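You operate a simulated robot arm through the tools that you are given. There is no shell and no other tool. Be economical: measure what you need, move in short steps, check, and stop when the job is done.

The job below is to be done with a simulated robot arm. You get a single attempt, and the scene is never put back.

TASK
Change the pin in the clamped block for the green one, loosen the vice and slide the stop home.
Fine: the old pin goes first into the free opening of the short pin holder, the new one fully into the block; the block stays on the bed; the stop ends at 0 mm.

Only the result counts: the job must be done as asked and must still hold three seconds after the hand-in. Knocking over, shifting, dropping, spilling or breaking anything else fails it.

THE ROBOT
A 6-joint arm with a two-finger parallel gripper, fixed in place. Base frame: the origin is at the foot of the arm, x ahead of it, y to its left, z up; the work surface is at about z = 2. Lengths are in mm, angles in degrees, forces in N, time in s.
With the tool pointing down near the work surface it reaches from about 160 to 420 mm from the base axis. Its first joint turns from -66.0 to 66.0 degrees. Payload 1.57 kg.
The TCP is the grasp point between the finger pads, 30 mm short of the fingertips. In the tool frame z runs along the fingers and y along their closing line. Largest opening 80 mm; finger width 17, thickness 12; the body of the gripper, 40 by 82 mm, starts 80 mm behind the TCP.
Orientation is told as [roll, pitch, yaw] about the base's x, y, z axes, in that order, counted from this pose: with the fingers straight down and closing along the base's y, the tool's x points along the base's -x, its y along +y and its z along -z.

THE INTERFACE
- The arm moves only by the tool step_arm. Its argument "moves" is a list of rows, each an object of numbers (a shift or turn left out is 0, a gripper value left out holds the last): "grip": the closure, from 0 (fully open) to 1 (shut); "dx", "dy", "dz": the shift along the tool's x, y, z in mm; "ax", "ay", "az": the turn, a rotation vector about the tool's x, y, z in degrees. In form: [{"grip": .., "dx": .., "dy": .., "dz": .., "ax": .., "ay": .., "az": ..}, ...]. A call has 1 to 10 rows; each row is the pose to reach, as a shift and turn from the pose commanded when the call began, along the tool's axes at that moment. A row lasts 0.2 s, in which the tool goes at most 50 mm and 8.6 degrees; a call with a longer step from one row to the next is refused whole, and so is a gripper value outside its range. A pose out of reach is approached as far as the arm can. The call stops where the force on the tool passes 70 N (or 10 N more than at its start, if that is more) or the arm is blocked; 0.2 s more then pass. Each finger travels about 153 mm/s and halts on what it meets, pressing with about 42 N; the grip force reading is that of the motor and also rises with nothing between the fingers. The clock runs only during rows and for 0.2 s after the last one: add rows that repeat a pose to give the fingers time. The reply holds the time, the measured pose of the TCP, the force on the tool along the base axes, the opening and the grip force, in the units named above and with some noise, and new pictures: "views" is both (left out), scene, wrist or none.
- Cameras (640 x 400 px; columns grow to the right, rows downward): "scene" is fixed at [46.3, -324.1, 423.9]; the picture's right is [0.86, -0.51, 0.00], its down [-0.29, -0.48, -0.83] and it looks along [0.42, 0.71, -0.56] (base axes); focal length 294 px, centre (320, 200). "wrist" rides on the gripper at [-32, 0, -78] in the tool frame; the picture's right is [0.00, -1.00, 0.00], its down [0.97, 0.00, -0.24] and it looks along [0.24, 0.00, 0.97] (tool axes); focal length 218 px, centre (320, 200). There is no depth. A picture from a camera that has moved, and an enlarged one, comes with that camera's place and axes in the base frame and with its lens.
- enlarge(camera, box): a new picture of the part [left, top, right, bottom] of that camera's present view, enlarged. The clock stands still meanwhile.
- close_job(): hands the job in; it is judged then, once.

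Work in short steps. Places have to be worked out from the pictures, the camera data and where the tool is seen: move nearer, look again, correct. Check each grasp and each placing, and mend what went wrong. You have 120 turns and 150 pictures in all, those below and enlarged ones among them. Open the gripper and draw the arm clear of the work before you hand the job in, unless the task says otherwise; then end with one line.

The tools are called after "Emit:" by a JSON object that holds its "method" and its "body". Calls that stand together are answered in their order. step_arm: Moves the arm, as the interface text tells. Its arguments: {"type":"object","properties":{"moves":{"type":"array"},"views":{"type":"string","enum":["both","scene","wrist","none"]}},"required":["moves"]} The other tools are called the same way: enlarge (camera, box) takes an enlarged picture of a part of a camera's view; close_job () hands the job in.

At the start:

```text
clock: 0.0
tool_pos: [222.7, -50.9, 274.6]
orientation: [0.0, 0.1, -0.1]
ft_force: [-0.4, 0.6, 1.1]
finger_gap: 80.0
grasp_force: 0.0
```

scene: 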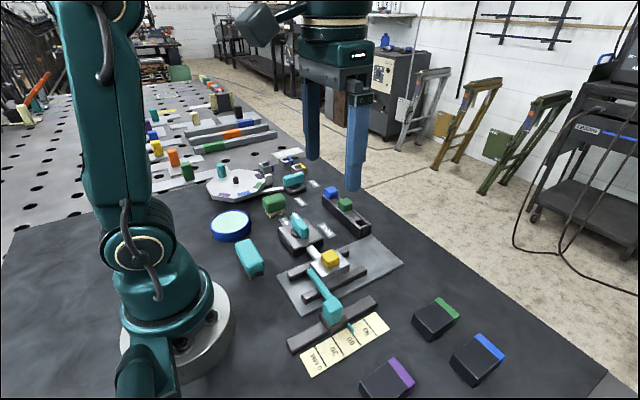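
wrist: 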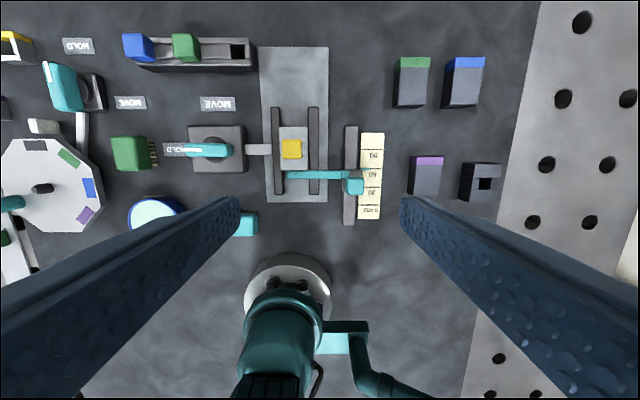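

I start by enlarging the two views to identify the parts.

Emit:
{"method": "enlarge", "body": {"camera": "wrist", "box": [110, 20, 270, 120]}}

Emit:
{"method": "enlarge", "body": {"camera": "wrist", "box": [180, 90, 400, 228]}}

Emit:
{"method": "enlarge", "body": {"camera": "scene", "box": [220, 170, 420, 295]}}

Emit:
{"method": "enlarge", "body": {"camera": "scene", "box": [260, 250, 420, 390]}}

Emit:
{"method": "enlarge", "body": {"camera": "wrist", "box": [0, 20, 170, 240]}}

```text
4.00 times, centred on (190, 70) of wrist
camera zoom: at [254.0, -52.6, 352.6], right [0.0, -1.0, 0.0], down [-0.97, 0.0, 0.24], along [-0.24, 0.0, -0.97], focal length 873 px, centre (840, 720)
```

zoom: 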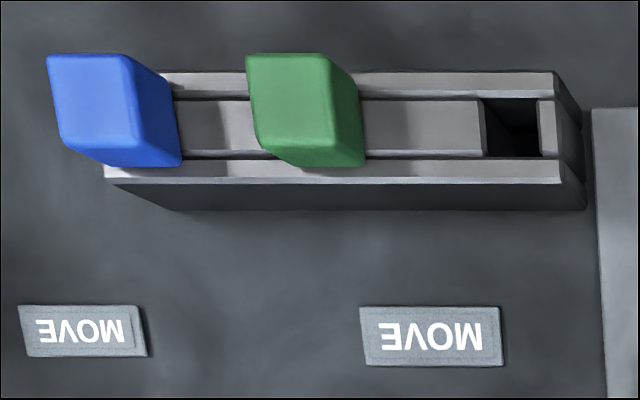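

```text
2.90 times, centred on (290, 159) of wrist
camera zoom: at [254.0, -52.6, 352.6], right [0.0, -1.0, 0.0], down [-0.97, 0.0, 0.24], along [-0.24, 0.0, -0.97], focal length 633 px, centre (407, 319)
```

zoom: 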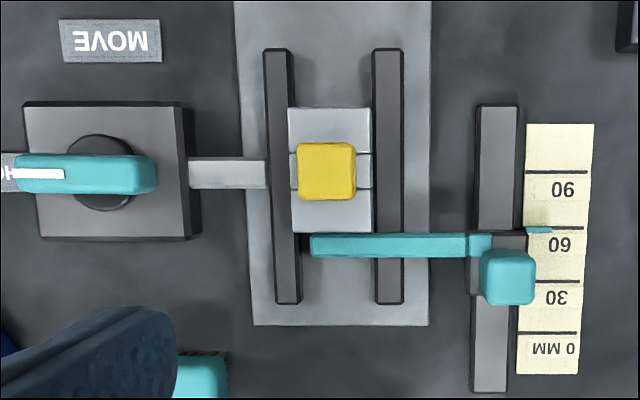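

```text
3.20 times, centred on (320, 232) of scene
camera zoom: at [46.3, -324.1, 423.9], right [0.86, -0.51, 0.0], down [-0.29, -0.48, -0.83], along [0.42, 0.71, -0.56], focal length 940 px, centre (320, 96)
```

zoom: 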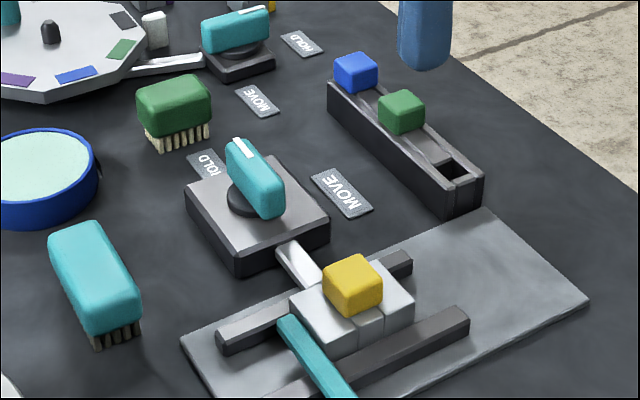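

```text
2.86 times, centred on (340, 320) of scene
camera zoom: at [46.3, -324.1, 423.9], right [0.86, -0.51, 0.0], down [-0.29, -0.48, -0.83], along [0.42, 0.71, -0.56], focal length 840 px, centre (263, -143)
```

zoom: 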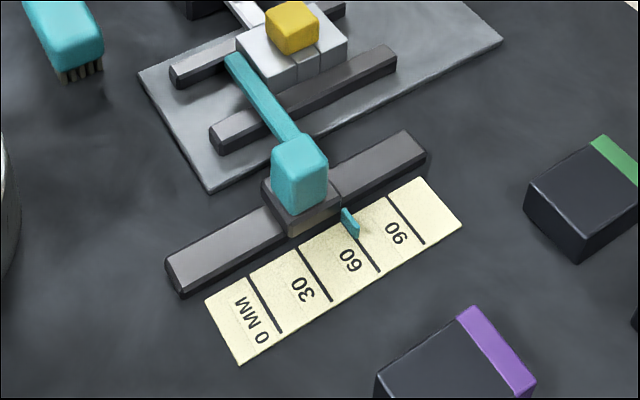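

```text
1.82 times, centred on (85, 130) of wrist
camera zoom: at [254.0, -52.6, 352.6], right [0.0, -1.0, 0.0], down [-0.97, 0.0, 0.24], along [-0.24, 0.0, -0.97], focal length 397 px, centre (747, 327)
```

zoom: 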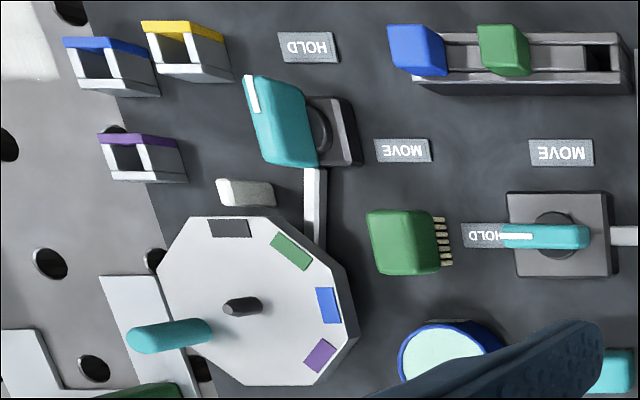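

Yellow pin head is near (250,-16), top at z≈58. The free opening is near (373,54) and the green pin near (370,112). I move above the yellow pin for a closer look.

Emit:
{"method": "step_arm", "body": {"moves": [{"dx": -9, "dy": 12, "dz": 35}, {"dx": -18, "dy": 24, "dz": 70}, {"dx": -27.8, "dy": 35, "dz": 110}, {"dx": -27.8, "dy": 35, "dz": 110}], "views": "both"}}

```text
clock: 1.0
tool_pos: [250.8, -17.4, 163.9]
orientation: [0.0, -0.1, -0.1]
ft_force: [-0.1, 0.7, -0.6]
finger_gap: 80.3
grasp_force: 0.1
camera wrist: at [282.0, -18.0, 241.9], right [0.0, -1.0, 0.0], down [-0.97, 0.0, 0.24], along [-0.24, 0.0, -0.97], focal length 218 px, centre (320, 200)
```

scene: 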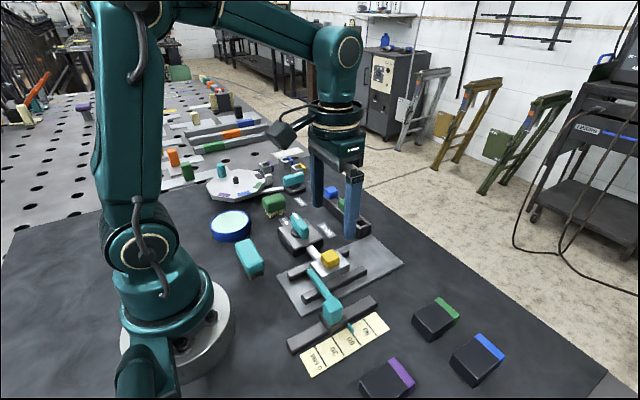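
wrist: 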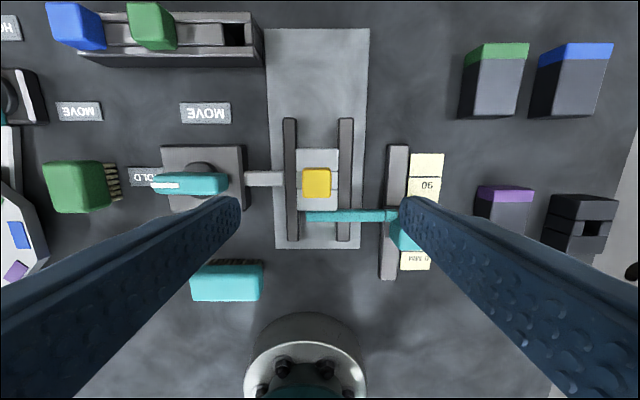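

Emit:
{"method": "enlarge", "body": {"camera": "wrist", "box": [240, 110, 400, 260]}}

Emit:
{"method": "enlarge", "body": {"camera": "scene", "box": [280, 225, 380, 300]}}

Emit:
{"method": "enlarge", "body": {"camera": "wrist", "box": [40, 0, 280, 80]}}

```text
2.67 times, centred on (320, 185) of wrist
camera zoom: at [282.0, -18.0, 241.9], right [0.0, -1.0, 0.0], down [-0.97, 0.0, 0.24], along [-0.24, 0.0, -0.97], focal length 582 px, centre (320, 240)
```

zoom: 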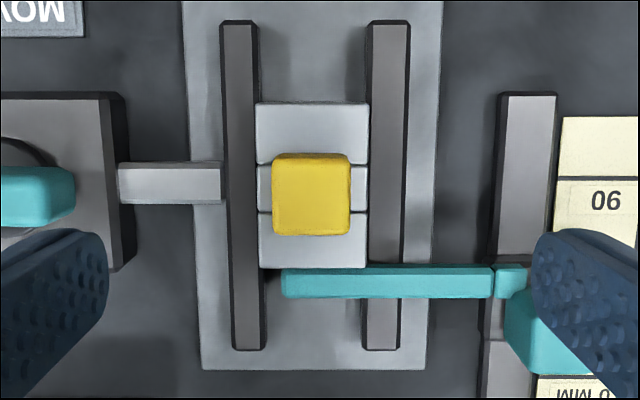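

```text
5.33 times, centred on (330, 262) of scene
camera zoom: at [46.3, -324.1, 423.9], right [0.86, -0.51, 0.0], down [-0.29, -0.48, -0.83], along [0.42, 0.71, -0.56], focal length 1567 px, centre (267, -133)
```

zoom: 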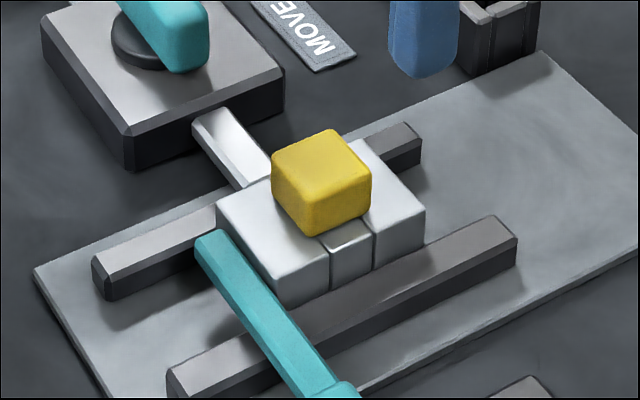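

```text
2.67 times, centred on (160, 40) of wrist
camera zoom: at [282.0, -18.0, 241.9], right [0.0, -1.0, 0.0], down [-0.97, 0.0, 0.24], along [-0.24, 0.0, -0.97], focal length 582 px, centre (747, 627)
```

zoom: 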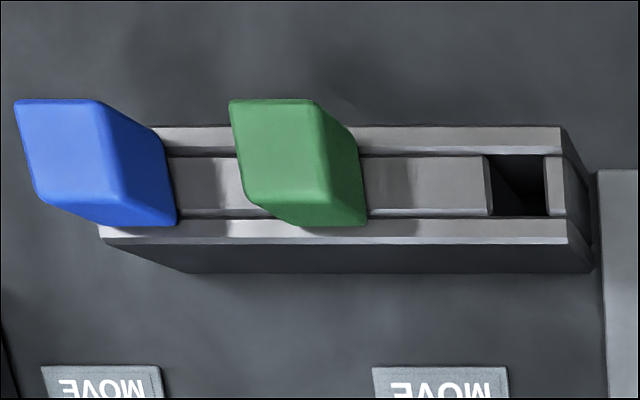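

Block top is around z≈37 and the head is about 25 mm wide. I shift +3 in y, narrow the fingers and come down to just above the head to check.

Emit:
{"method": "step_arm", "body": {"moves": [{"grip": 0.4, "dy": 2.9, "dz": 0}, {"dy": 2.9, "dz": 35}, {"dy": 2.9, "dz": 68}, {"dy": 2.9, "dz": 68}], "views": "both"}}

Emit:
{"method": "enlarge", "body": {"camera": "scene", "box": [280, 200, 380, 300]}}

```text
clock: 2.0
tool_pos: [250.0, -14.8, 97.6]
orientation: [0.0, 0.0, -0.1]
ft_force: [-1.1, 0.0, 0.0]
finger_gap: 48.1
grasp_force: 0.1
camera wrist: at [281.2, -15.4, 174.7], right [0.0, -1.0, 0.0], down [-0.97, 0.0, 0.24], along [-0.24, 0.0, -0.97], focal length 218 px, centre (320, 200)
```

scene: 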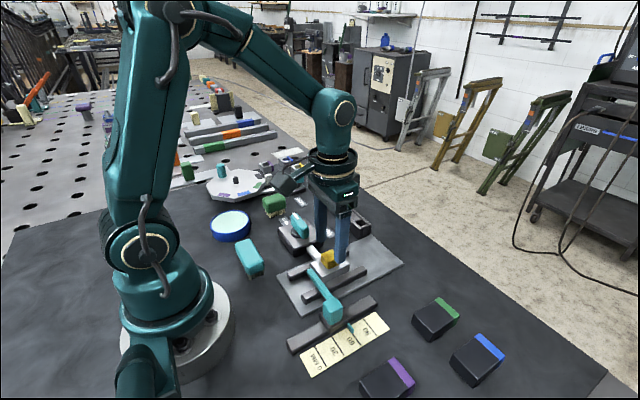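
wrist: 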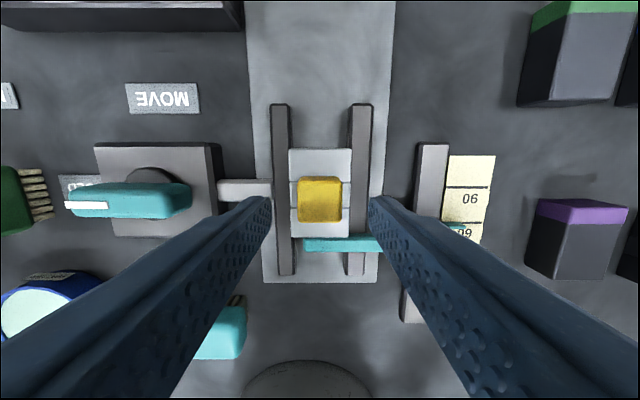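

```text
4.00 times, centred on (330, 250) of scene
camera zoom: at [46.3, -324.1, 423.9], right [0.86, -0.51, 0.0], down [-0.29, -0.48, -0.83], along [0.42, 0.71, -0.56], focal length 1176 px, centre (280, 0)
```

zoom: 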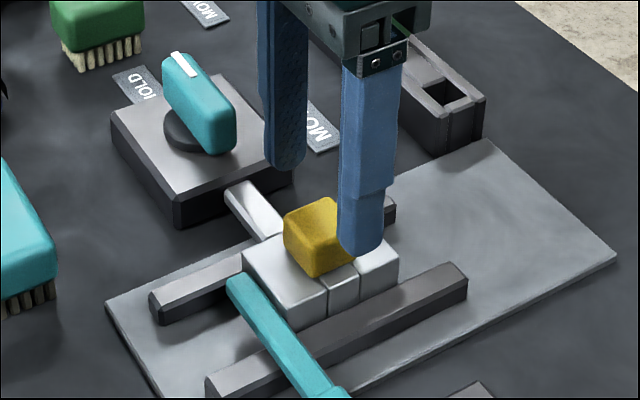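

Head is centred between the fingers. I descend to tips at about z=42 and close.

Emit:
{"method": "step_arm", "body": {"moves": [{"dz": 13}, {"dz": 25}, {"dz": 25}, {"dz": 25, "grip": 1.0}, {"dz": 25, "grip": 1.0}, {"dz": 25, "grip": 1.0}], "views": "both"}}

Emit:
{"method": "enlarge", "body": {"camera": "scene", "box": [280, 200, 380, 300]}}

```text
clock: 3.4
tool_pos: [250.4, -14.3, 71.1]
orientation: [0.0, 0.0, -0.1]
ft_force: [0.9, 0.7, 0.6]
finger_gap: 25.3
grasp_force: 36.9
camera wrist: at [281.2, -14.9, 149.8], right [0.0, -1.0, 0.0], down [-0.97, 0.0, 0.24], along [-0.24, 0.0, -0.97], focal length 218 px, centre (320, 200)
```

scene: 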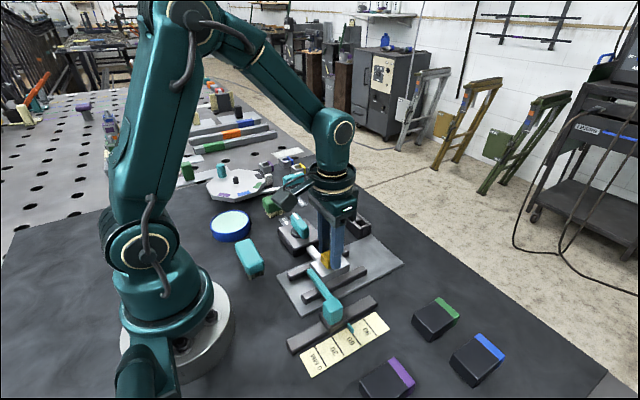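
wrist: 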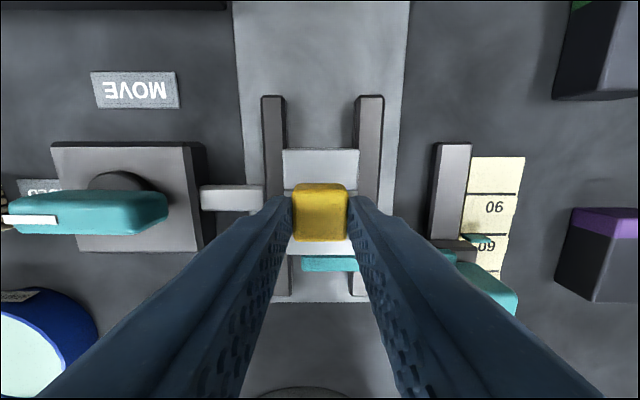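

```text
4.00 times, centred on (330, 250) of scene
camera zoom: at [46.3, -324.1, 423.9], right [0.86, -0.51, 0.0], down [-0.29, -0.48, -0.83], along [0.42, 0.71, -0.56], focal length 1176 px, centre (280, 0)
```

zoom: 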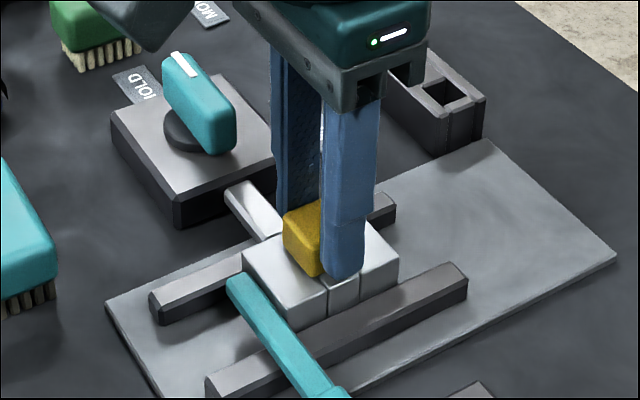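

Grasp is firm (gap 25.3). I lift slowly straight up and watch that the block stays.

Emit:
{"method": "step_arm", "body": {"moves": [{"dz": -5}, {"dz": -10}, {"dz": -20}, {"dz": -30}, {"dz": -45}, {"dz": -60}, {"dz": -70}, {"dz": -70}], "views": "both"}}

Emit:
{"method": "enlarge", "body": {"camera": "scene", "box": [280, 170, 400, 300]}}

```text
clock: 5.2
tool_pos: [251.0, -13.9, 141.2]
orientation: [0.0, 0.0, -0.1]
ft_force: [0.6, 0.6, 0.1]
finger_gap: 0.2
grasp_force: 21.6
camera wrist: at [281.6, -14.5, 219.7], right [0.0, -1.0, 0.0], down [-0.97, 0.0, 0.24], along [-0.24, 0.0, -0.97], focal length 218 px, centre (320, 200)
```

scene: 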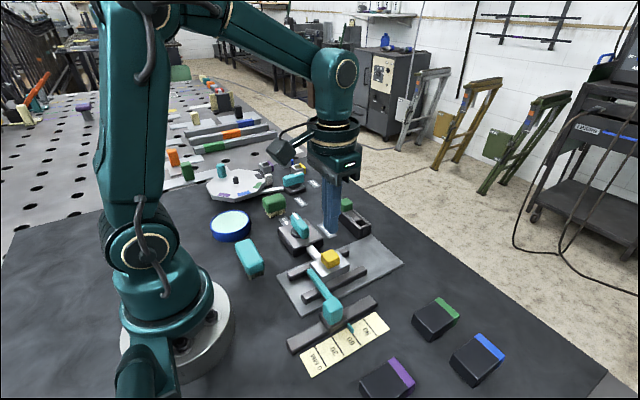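
wrist: 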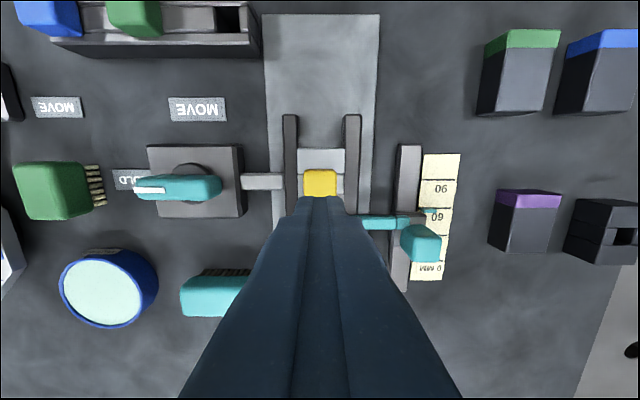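

```text
3.08 times, centred on (340, 235) of scene
camera zoom: at [46.3, -324.1, 423.9], right [0.86, -0.51, 0.0], down [-0.29, -0.48, -0.83], along [0.42, 0.71, -0.56], focal length 904 px, centre (258, 92)
```

zoom: 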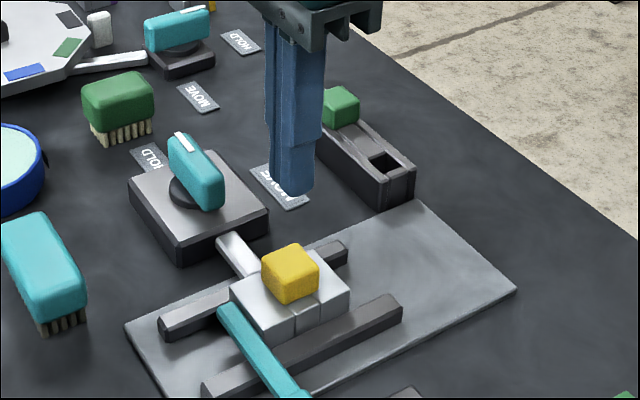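

The fingers slipped off; the pin is still seated. I grasp again slightly deeper and pull much more slowly, reading the force.

Emit:
{"method": "step_arm", "body": {"moves": [{"grip": 0.4}, {"dz": 35}, {"dz": 65}, {"dz": 72}, {"dz": 72}, {"dz": 72, "grip": 1.0}, {"dz": 72, "grip": 1.0}, {"dz": 72, "grip": 1.0}, {"dz": 72, "grip": 1.0}], "views": "none"}}

Emit:
{"method": "step_arm", "body": {"moves": [{"dz": -0.5}, {"dz": -1}, {"dz": -1.5}, {"dz": -2}], "views": "none"}}

Emit:
{"method": "step_arm", "body": {"moves": [{"dz": -0.5}, {"dz": -1}, {"dz": -1.5}, {"dz": -2}, {"dz": -2.5}, {"dz": -3}, {"dz": -3.5}, {"dz": -4}], "views": "scene"}}

Emit:
{"method": "enlarge", "body": {"camera": "scene", "box": [280, 200, 380, 300]}}

```text
clock: 7.2
tool_pos: [249.8, -14.9, 69.2]
orientation: [0.0, -0.1, -0.1]
ft_force: [-0.6, -0.7, -0.5]
finger_gap: 25.4
grasp_force: 36.9
```

```text
clock: 8.2
tool_pos: [250.4, -14.0, 71.7]
orientation: [0.1, 0.0, -0.1]
ft_force: [-0.4, -0.6, -1.5]
finger_gap: 25.2
grasp_force: 36.3
```

```text
clock: 10.0
tool_pos: [251.6, -14.6, 75.7]
orientation: [-0.1, 0.0, -0.2]
ft_force: [-0.5, -0.6, -1.1]
finger_gap: 25.4
grasp_force: 37.0
```

scene: 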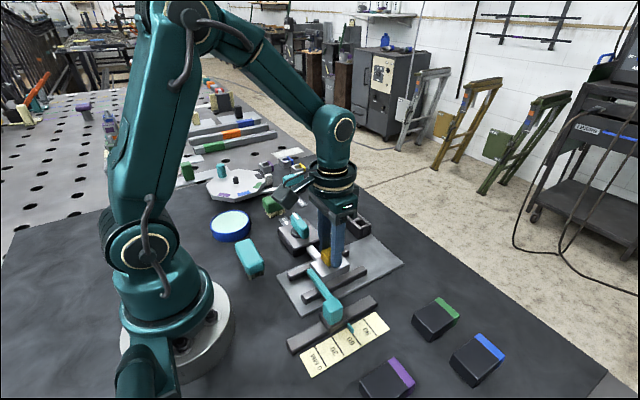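

```text
4.00 times, centred on (330, 250) of scene
camera zoom: at [46.3, -324.1, 423.9], right [0.86, -0.51, 0.0], down [-0.29, -0.48, -0.83], along [0.42, 0.71, -0.56], focal length 1176 px, centre (280, 0)
```

zoom: 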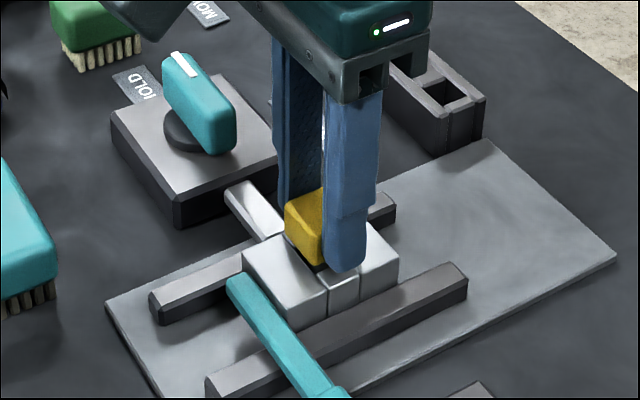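

The head rises with the fingers now (about 6 mm). I continue slowly.

Emit:
{"method": "step_arm", "body": {"moves": [{"dz": -1}, {"dz": -2}, {"dz": -3}, {"dz": -4}, {"dz": -5}, {"dz": -6}, {"dz": -7}, {"dz": -8}, {"dz": -9}, {"dz": -10}], "views": "none"}}

Emit:
{"method": "step_arm", "body": {"moves": [{"dz": -1}, {"dz": -2}, {"dz": -3}, {"dz": -4}, {"dz": -5}, {"dz": -6}, {"dz": -7}, {"dz": -8}, {"dz": -9}, {"dz": -10}], "views": "scene"}}

Emit:
{"method": "enlarge", "body": {"camera": "scene", "box": [280, 200, 380, 300]}}

```text
clock: 12.2
tool_pos: [251.4, -13.7, 85.6]
orientation: [0.0, 0.0, -0.1]
ft_force: [0.5, 0.1, -0.9]
finger_gap: 25.2
grasp_force: 37.0
```

```text
clock: 14.4
tool_pos: [250.7, -14.3, 94.2]
orientation: [0.0, 0.0, 0.0]
ft_force: [1.2, -0.1, -1.4]
finger_gap: 25.3
grasp_force: 36.0
```

scene: 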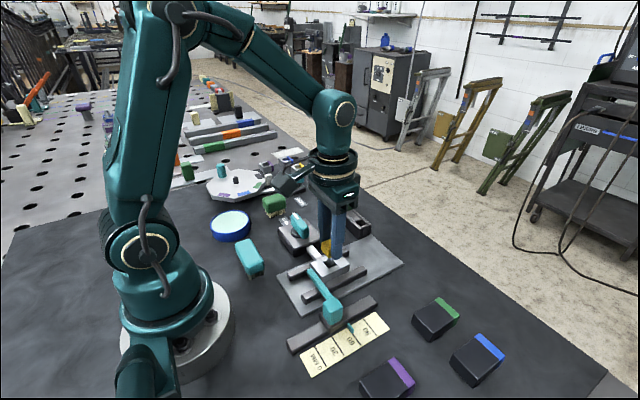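

```text
4.00 times, centred on (330, 250) of scene
camera zoom: at [46.3, -324.1, 423.9], right [0.86, -0.51, 0.0], down [-0.29, -0.48, -0.83], along [0.42, 0.71, -0.56], focal length 1176 px, centre (280, 0)
```

zoom: 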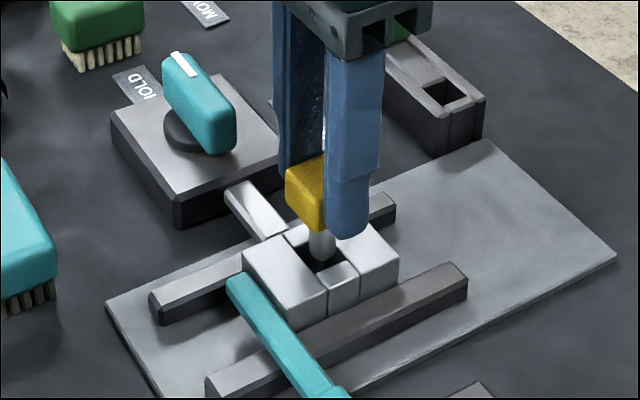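

Emit:
{"method": "step_arm", "body": {"moves": [{"dz": -1.5}, {"dz": -3}, {"dz": -5}, {"dz": -7}, {"dz": -9}, {"dz": -11}, {"dz": -13}, {"dz": -15}, {"dz": -17}, {"dz": -18}], "views": "scene"}}

Emit:
{"method": "enlarge", "body": {"camera": "scene", "box": [280, 190, 380, 290]}}

```text
clock: 16.6
tool_pos: [251.1, -14.2, 113.5]
orientation: [0.0, 0.0, -0.1]
ft_force: [-0.2, 1.0, -1.9]
finger_gap: 25.2
grasp_force: 36.4
```

scene: 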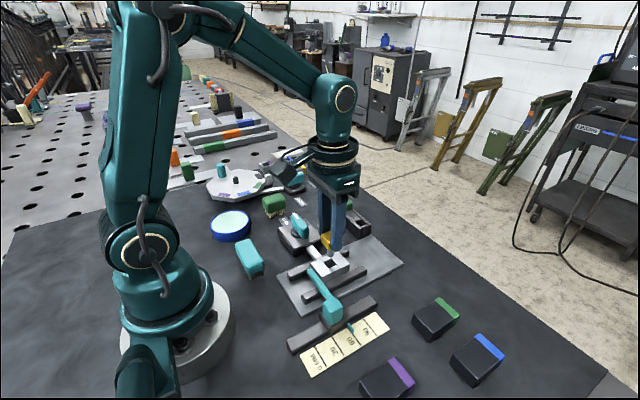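

```text
4.00 times, centred on (330, 240) of scene
camera zoom: at [46.3, -324.1, 423.9], right [0.86, -0.51, 0.0], down [-0.29, -0.48, -0.83], along [0.42, 0.71, -0.56], focal length 1176 px, centre (280, 40)
```

zoom: 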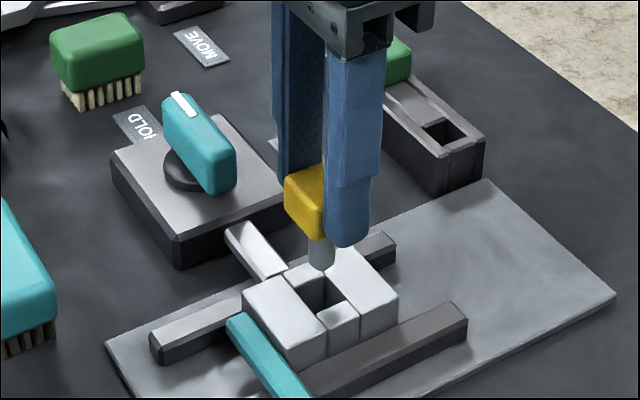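

The pin is clear of the block. I raise it and carry it toward the holder, stopping short to see the opening.

Emit:
{"method": "step_arm", "body": {"moves": [{"dz": -8}, {"dz": -18}, {"dz": -30}, {"dx": -9, "dy": 7, "dz": -36}, {"dx": -22, "dy": 17, "dz": -36}, {"dx": -37, "dy": 28, "dz": -36}, {"dx": -52, "dy": 39, "dz": -36}, {"dx": -67, "dy": 50, "dz": -36}, {"dx": -80, "dy": 60, "dz": -36}, {"dx": -90, "dy": 67, "dz": -36}], "views": "both"}}

Emit:
{"method": "enlarge", "body": {"camera": "wrist", "box": [240, 80, 400, 220]}}

Emit:
{"method": "enlarge", "body": {"camera": "scene", "box": [280, 140, 400, 260]}}

```text
clock: 18.8
tool_pos: [342.5, 52.3, 148.7]
orientation: [0.0, -0.1, -0.1]
ft_force: [0.0, 0.5, -2.3]
finger_gap: 25.2
grasp_force: 36.3
camera wrist: at [372.2, 52.1, 227.2], right [0.0, -1.0, 0.0], down [-0.97, 0.0, 0.24], along [-0.24, 0.0, -0.97], focal length 218 px, centre (320, 200)
```

scene: 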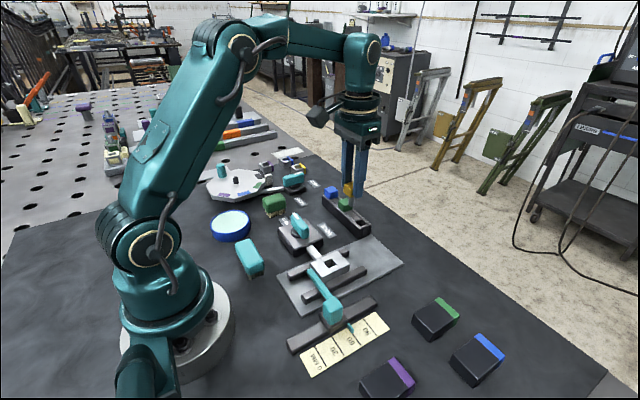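
wrist: 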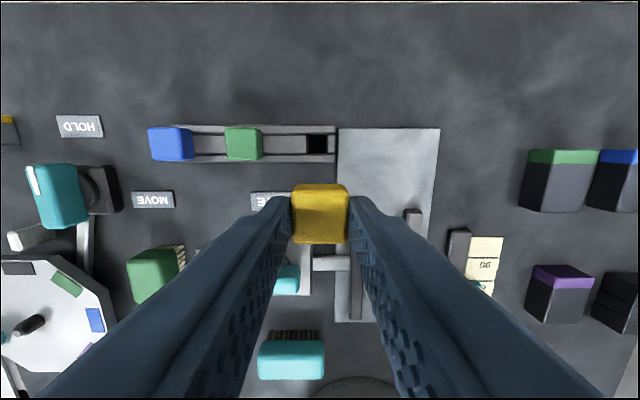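

```text
2.86 times, centred on (320, 150) of wrist
camera zoom: at [372.2, 52.1, 227.2], right [0.0, -1.0, 0.0], down [-0.97, 0.0, 0.24], along [-0.24, 0.0, -0.97], focal length 624 px, centre (320, 343)
```

zoom: 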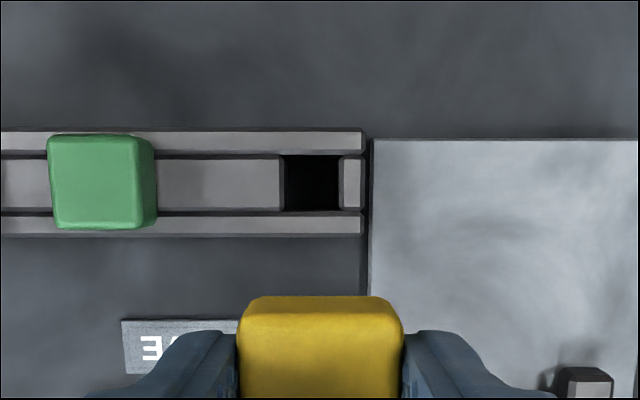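

```text
3.33 times, centred on (340, 200) of scene
camera zoom: at [46.3, -324.1, 423.9], right [0.86, -0.51, 0.0], down [-0.29, -0.48, -0.83], along [0.42, 0.71, -0.56], focal length 980 px, centre (253, 200)
```

zoom: 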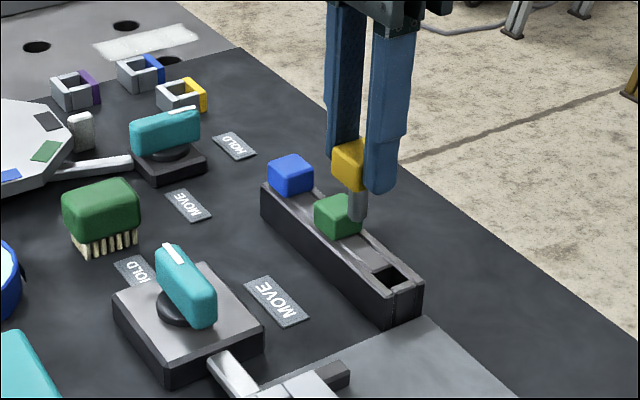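

The opening is at about (373.5, 54.5), 17 mm square, and the shaft is about 10 mm. I move over it and lower to just above the holder.

Emit:
{"method": "step_arm", "body": {"moves": [{"dx": -10, "dy": 1}, {"dx": -20, "dy": 2}, {"dx": -31, "dy": 2.4}, {"dx": -31, "dy": 2.4, "dz": 12}, {"dx": -31, "dy": 2.4, "dz": 26}, {"dx": -31, "dy": 2.4, "dz": 40}, {"dx": -31, "dy": 2.4, "dz": 46}, {"dx": -31, "dy": 2.4, "dz": 46}], "views": "both"}}

Emit:
{"method": "enlarge", "body": {"camera": "scene", "box": [310, 170, 390, 250]}}

Emit:
{"method": "enlarge", "body": {"camera": "wrist", "box": [220, 120, 420, 260]}}

```text
clock: 20.6
tool_pos: [371.8, 54.6, 104.5]
orientation: [0.0, 0.0, 0.0]
ft_force: [0.4, 0.6, -0.7]
finger_gap: 25.4
grasp_force: 37.1
camera wrist: at [402.6, 54.5, 181.3], right [0.0, -1.0, 0.0], down [-0.97, 0.0, 0.24], along [-0.24, 0.0, -0.97], focal length 218 px, centre (320, 200)
```

scene: 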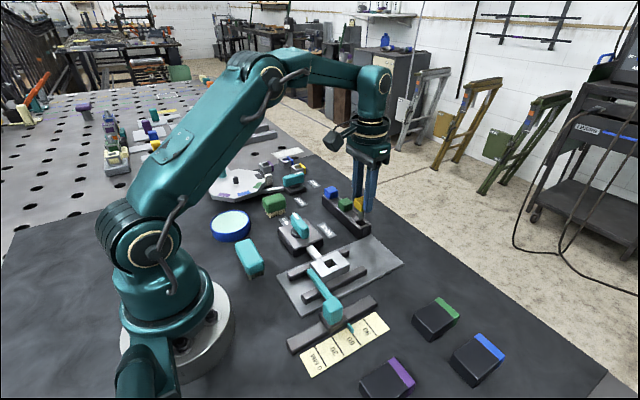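
wrist: 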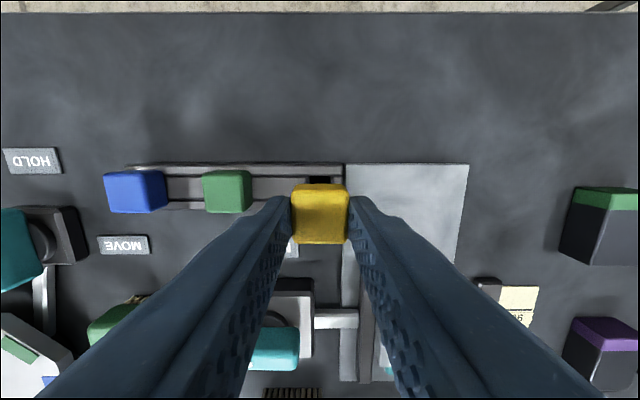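

```text
5.00 times, centred on (350, 210) of scene
camera zoom: at [46.3, -324.1, 423.9], right [0.86, -0.51, 0.0], down [-0.29, -0.48, -0.83], along [0.42, 0.71, -0.56], focal length 1469 px, centre (170, 150)
```

zoom: 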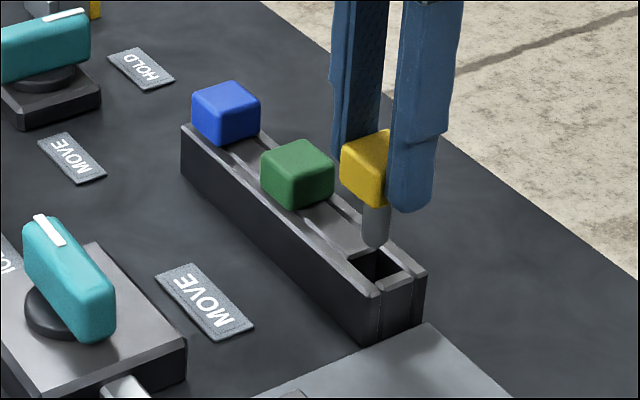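

```text
2.86 times, centred on (320, 190) of wrist
camera zoom: at [402.6, 54.5, 181.3], right [0.0, -1.0, 0.0], down [-0.97, 0.0, 0.24], along [-0.24, 0.0, -0.97], focal length 624 px, centre (320, 229)
```

zoom: 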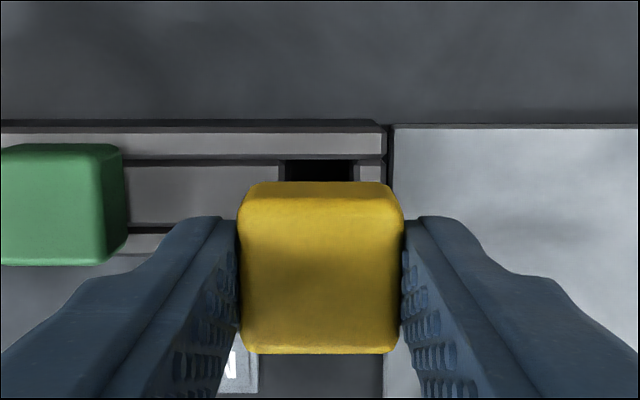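

Aligned in y; about 1 mm more in x. I lower the shaft into the opening.

Emit:
{"method": "step_arm", "body": {"moves": [{"dx": -1.2}, {"dx": -1.2, "dz": 4}, {"dx": -1.2, "dz": 8}, {"dx": -1.2, "dz": 12}, {"dx": -1.2, "dz": 16}, {"dx": -1.2, "dz": 20}, {"dx": -1.2, "dz": 24}], "views": "scene"}}

Emit:
{"method": "enlarge", "body": {"camera": "scene", "box": [310, 170, 390, 250]}}

```text
clock: 22.2
tool_pos: [372.6, 55.5, 80.5]
orientation: [0.0, -0.1, -0.2]
ft_force: [-0.4, 0.6, -1.7]
finger_gap: 25.2
grasp_force: 37.3
```

scene: 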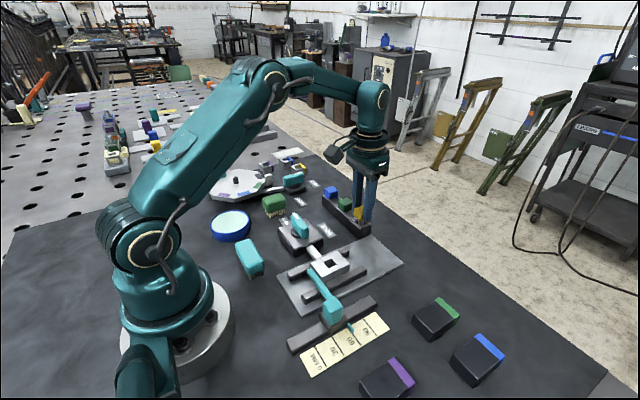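

```text
5.00 times, centred on (350, 210) of scene
camera zoom: at [46.3, -324.1, 423.9], right [0.86, -0.51, 0.0], down [-0.29, -0.48, -0.83], along [0.42, 0.71, -0.56], focal length 1469 px, centre (170, 150)
```

zoom: 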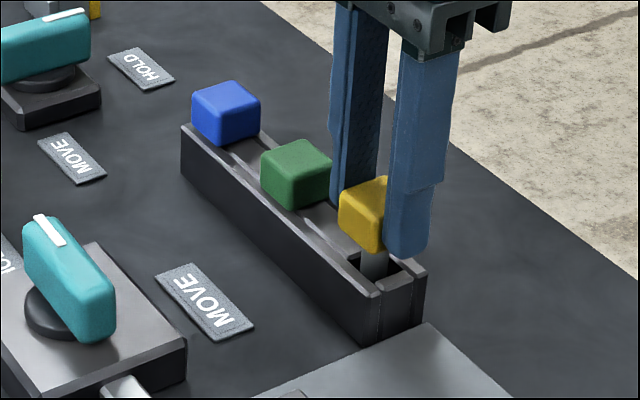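

The shaft is entering. I lower the remaining distance slowly, watching force.

Emit:
{"method": "step_arm", "body": {"moves": [{"dz": 2}, {"dz": 4}, {"dz": 6}, {"dz": 7}, {"dz": 8}, {"dz": 8}], "views": "scene"}}

Emit:
{"method": "enlarge", "body": {"camera": "scene", "box": [310, 170, 390, 250]}}

```text
clock: 23.6
tool_pos: [373.0, 54.6, 71.8]
orientation: [0.0, 0.0, -0.1]
ft_force: [-0.8, 0.2, -0.7]
finger_gap: 25.2
grasp_force: 36.5
```

scene: 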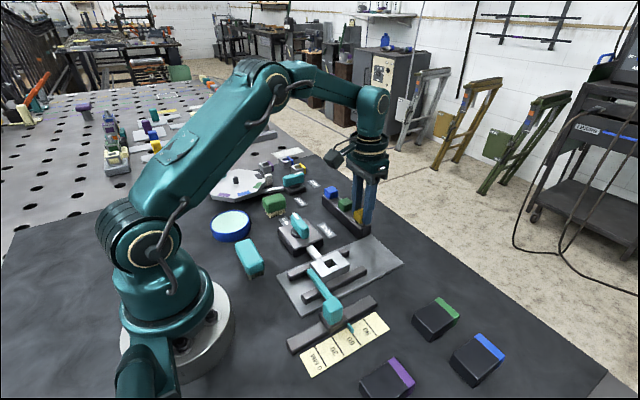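

```text
5.00 times, centred on (350, 210) of scene
camera zoom: at [46.3, -324.1, 423.9], right [0.86, -0.51, 0.0], down [-0.29, -0.48, -0.83], along [0.42, 0.71, -0.56], focal length 1469 px, centre (170, 150)
```

zoom: 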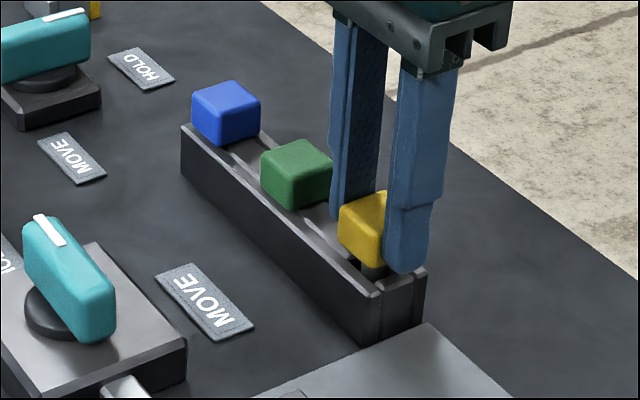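

About 6–8 mm remains. I continue down until contact.

Emit:
{"method": "step_arm", "body": {"moves": [{"dz": 1}, {"dz": 2}, {"dz": 3}, {"dz": 4}, {"dz": 5}, {"dz": 5}], "views": "scene"}}

Emit:
{"method": "enlarge", "body": {"camera": "scene", "box": [310, 170, 390, 250]}}

```text
clock: 25.0
tool_pos: [373.6, 55.2, 65.1]
orientation: [0.1, 0.0, 0.0]
ft_force: [0.1, -0.6, -1.1]
finger_gap: 25.1
grasp_force: 37.4
```

scene: 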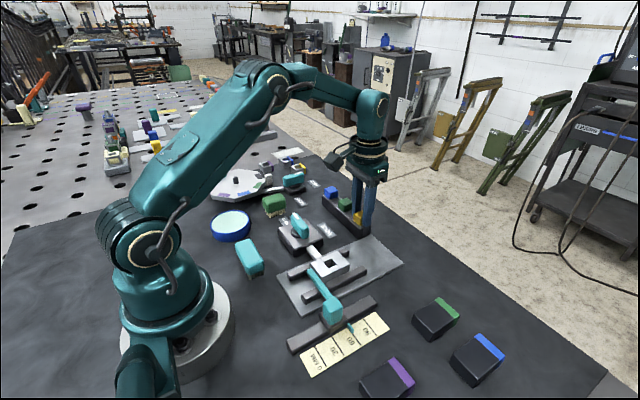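

```text
5.00 times, centred on (350, 210) of scene
camera zoom: at [46.3, -324.1, 423.9], right [0.86, -0.51, 0.0], down [-0.29, -0.48, -0.83], along [0.42, 0.71, -0.56], focal length 1469 px, centre (170, 150)
```

zoom: 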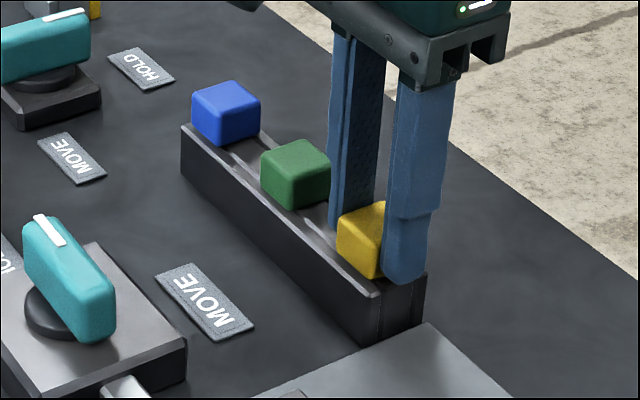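

Emit:
{"method": "step_arm", "body": {"moves": [{"dz": 0.5}, {"dz": 1}, {"dz": 1.5}, {"dz": 2}, {"dz": 2.5}, {"dz": 3}, {"dz": 3}], "views": "none"}}

Emit:
{"method": "enlarge", "body": {"camera": "scene", "box": [310, 170, 390, 250]}}

```text
clock: 26.6
tool_pos: [373.2, 55.1, 64.0]
orientation: [0.0, 0.1, -0.1]
ft_force: [0.1, -0.1, -1.7]
finger_gap: 25.2
grasp_force: 36.6
```

```text
5.00 times, centred on (350, 210) of scene
camera zoom: at [46.3, -324.1, 423.9], right [0.86, -0.51, 0.0], down [-0.29, -0.48, -0.83], along [0.42, 0.71, -0.56], focal length 1469 px, centre (170, 150)
```

zoom: 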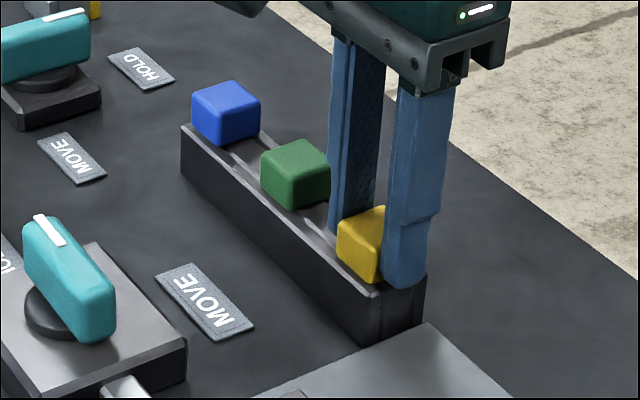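

Emit:
{"method": "step_arm", "body": {"moves": [{"dz": 0.5}, {"dz": 1}, {"dz": 1.5}, {"dz": 2}, {"dz": 2}], "views": "none"}}

Emit:
{"method": "enlarge", "body": {"camera": "scene", "box": [310, 170, 390, 250]}}

```text
clock: 27.8
tool_pos: [372.8, 54.4, 62.7]
orientation: [-0.1, -0.1, -0.1]
ft_force: [-5.7, 1.8, 23.1]
finger_gap: 25.5
grasp_force: 36.6
```

```text
5.00 times, centred on (350, 210) of scene
camera zoom: at [46.3, -324.1, 423.9], right [0.86, -0.51, 0.0], down [-0.29, -0.48, -0.83], along [0.42, 0.71, -0.56], focal length 1469 px, centre (170, 150)
```

zoom: 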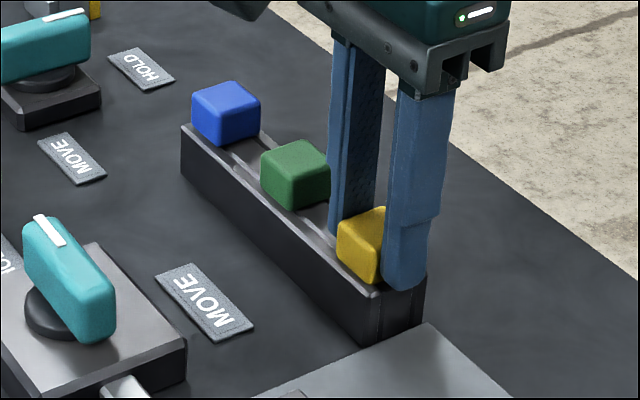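

Contact at 23 N. I ease up 2 mm, release, rise and look.

Emit:
{"method": "step_arm", "body": {"moves": [{"dz": -1.5}, {"dz": -1.5, "grip": 0.5}, {"dz": -1.5, "grip": 0.5}, {"dz": -15}, {"dz": -40}, {"dz": -60}, {"dz": -60}], "views": "both"}}

Emit:
{"method": "enlarge", "body": {"camera": "scene", "box": [310, 170, 390, 250]}}

Emit:
{"method": "enlarge", "body": {"camera": "wrist", "box": [120, 120, 360, 270]}}

```text
clock: 29.4
tool_pos: [373.5, 55.3, 122.1]
orientation: [0.0, 0.1, -0.1]
ft_force: [-0.1, 0.4, 0.4]
finger_gap: 40.0
grasp_force: 0.1
camera wrist: at [403.6, 54.3, 199.5], right [0.0, -1.0, 0.0], down [-0.97, 0.0, 0.24], along [-0.24, 0.0, -0.97], focal length 218 px, centre (320, 200)
```

scene: 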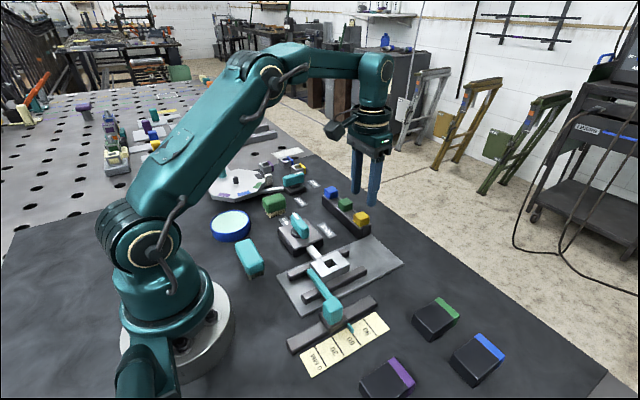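
wrist: 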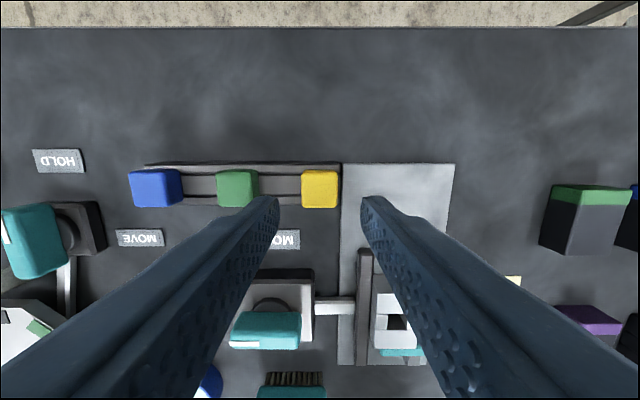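

```text
5.00 times, centred on (350, 210) of scene
camera zoom: at [46.3, -324.1, 423.9], right [0.86, -0.51, 0.0], down [-0.29, -0.48, -0.83], along [0.42, 0.71, -0.56], focal length 1469 px, centre (170, 150)
```

zoom: 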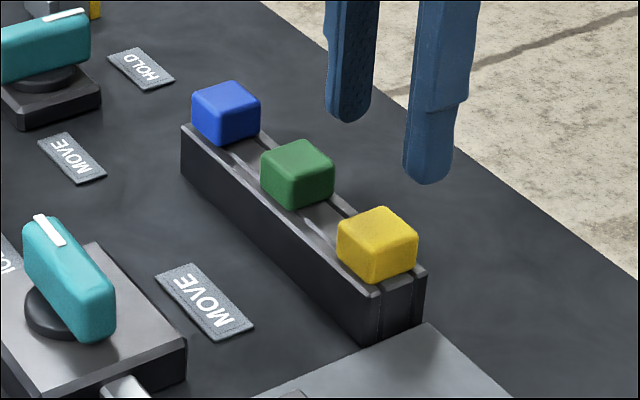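

```text
2.67 times, centred on (240, 195) of wrist
camera zoom: at [403.6, 54.3, 199.5], right [0.0, -1.0, 0.0], down [-0.97, 0.0, 0.24], along [-0.24, 0.0, -0.97], focal length 582 px, centre (533, 213)
```

zoom: 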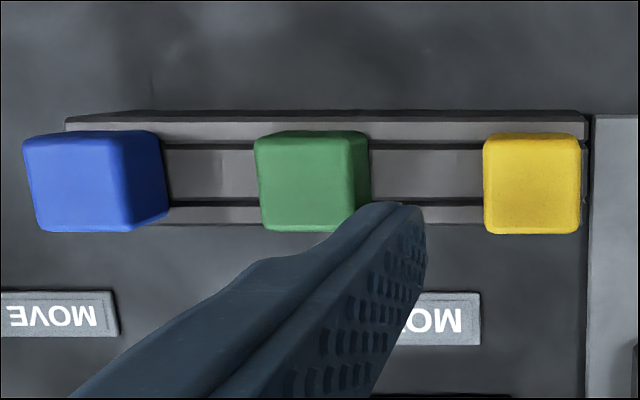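

Yellow is seated just like the others. I move ~59 mm in +y over the green pin.

Emit:
{"method": "step_arm", "body": {"moves": [{"dy": 20}, {"dy": 40}, {"dy": 59}, {"dy": 59}], "views": "wrist"}}

Emit:
{"method": "enlarge", "body": {"camera": "wrist", "box": [240, 120, 400, 260]}}

```text
clock: 30.4
tool_pos: [371.8, 113.7, 121.1]
orientation: [0.0, -0.1, -0.1]
ft_force: [0.3, 0.3, 0.0]
finger_gap: 40.1
grasp_force: 0.1
camera wrist: at [403.4, 113.3, 199.4], right [0.0, -1.0, 0.0], down [-0.97, 0.0, 0.24], along [-0.24, 0.0, -0.97], focal length 218 px, centre (320, 200)
```

wrist: 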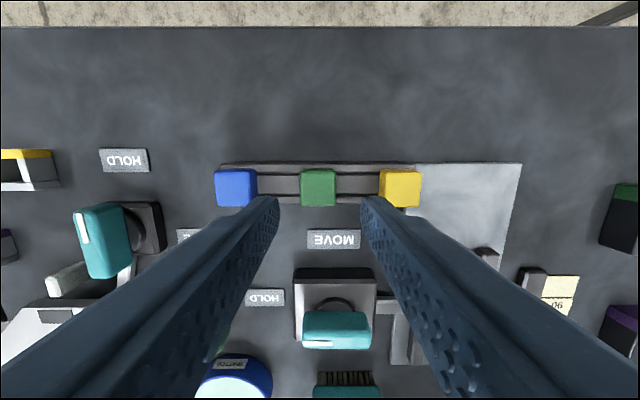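

```text
2.86 times, centred on (320, 190) of wrist
camera zoom: at [403.4, 113.3, 199.4], right [0.0, -1.0, 0.0], down [-0.97, 0.0, 0.24], along [-0.24, 0.0, -0.97], focal length 624 px, centre (320, 229)
```

zoom: 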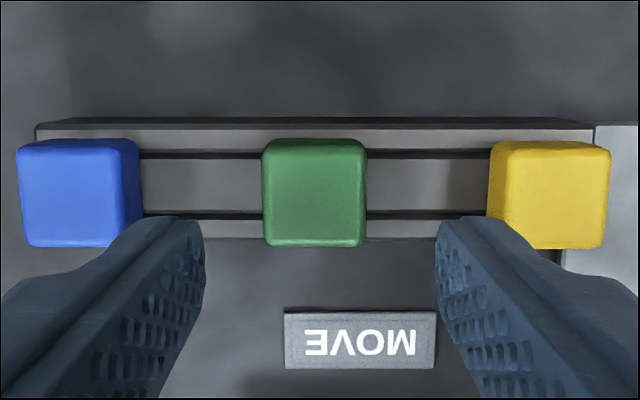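

Green is about 1.4 mm further in +y. I correct, descend to tips just above the holder, and close.

Emit:
{"method": "step_arm", "body": {"moves": [{"dy": 1.4}, {"dy": 1.4, "dz": 20}, {"dy": 1.4, "dz": 40}, {"dy": 1.4, "dz": 52}, {"dy": 1.4, "dz": 57}, {"dy": 1.4, "dz": 57}, {"dy": 1.4, "dz": 57, "grip": 1.0}, {"dy": 1.4, "dz": 57, "grip": 1.0}, {"dy": 1.4, "dz": 57, "grip": 1.0}, {"dy": 1.4, "dz": 57, "grip": 1.0}], "views": "none"}}

Emit:
{"method": "step_arm", "body": {"moves": [{"dz": -0.5}, {"dz": -1}, {"dz": -1.5}, {"dz": -2}, {"dz": -3}, {"dz": -4}, {"dz": -5}, {"dz": -6}, {"dz": -7}, {"dz": -8}], "views": "none"}}

Emit:
{"method": "enlarge", "body": {"camera": "scene", "box": [310, 170, 390, 250]}}

```text
clock: 32.6
tool_pos: [372.4, 114.5, 65.4]
orientation: [0.0, 0.0, -0.1]
ft_force: [-0.6, 0.1, 0.3]
finger_gap: 25.5
grasp_force: 37.0
```

```text
clock: 34.8
tool_pos: [373.2, 115.8, 72.1]
orientation: [0.0, 0.0, -0.2]
ft_force: [0.4, -0.3, -1.2]
finger_gap: 25.3
grasp_force: 36.5
```

```text
5.00 times, centred on (350, 210) of scene
camera zoom: at [46.3, -324.1, 423.9], right [0.86, -0.51, 0.0], down [-0.29, -0.48, -0.83], along [0.42, 0.71, -0.56], focal length 1469 px, centre (170, 150)
```

zoom: 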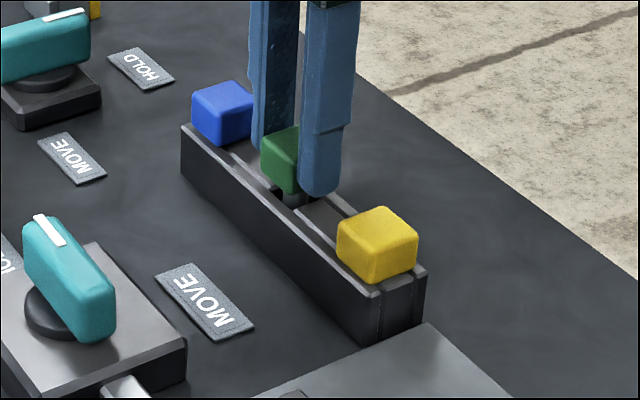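

Green is coming up with the fingers. I keep lifting slowly until it is clear.

Emit:
{"method": "step_arm", "body": {"moves": [{"dz": -1.5}, {"dz": -3}, {"dz": -4.5}, {"dz": -6}, {"dz": -7.5}, {"dz": -9}, {"dz": -10.5}, {"dz": -12}, {"dz": -13.5}, {"dz": -15}], "views": "none"}}

Emit:
{"method": "step_arm", "body": {"moves": [{"dz": -1.5}, {"dz": -3}, {"dz": -5}, {"dz": -8}, {"dz": -13}, {"dz": -20}, {"dz": -30}, {"dz": -42}, {"dz": -55}, {"dz": -60}], "views": "scene"}}

Emit:
{"method": "enlarge", "body": {"camera": "scene", "box": [290, 130, 390, 250]}}

```text
clock: 37.0
tool_pos: [372.6, 116.1, 87.0]
orientation: [0.0, 0.0, -0.1]
ft_force: [0.3, -0.3, -2.1]
finger_gap: 25.0
grasp_force: 36.6
```

```text
clock: 39.2
tool_pos: [372.9, 115.1, 146.8]
orientation: [0.0, 0.0, -0.2]
ft_force: [0.2, -0.4, -1.7]
finger_gap: 25.3
grasp_force: 36.7
```

scene: 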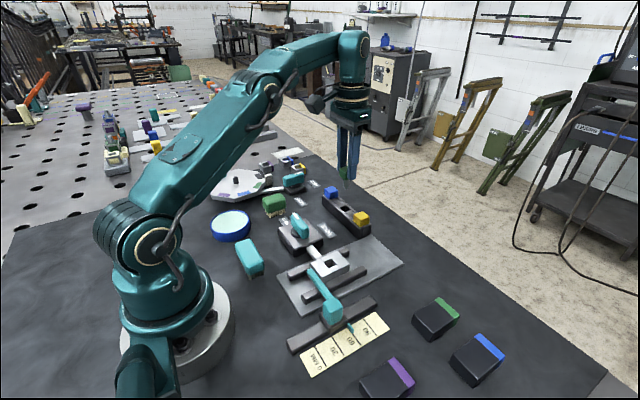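

```text
3.33 times, centred on (340, 190) of scene
camera zoom: at [46.3, -324.1, 423.9], right [0.86, -0.51, 0.0], down [-0.29, -0.48, -0.83], along [0.42, 0.71, -0.56], focal length 980 px, centre (253, 233)
```

zoom: 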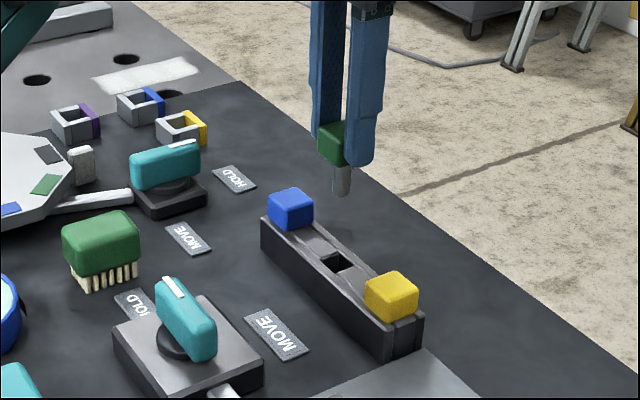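

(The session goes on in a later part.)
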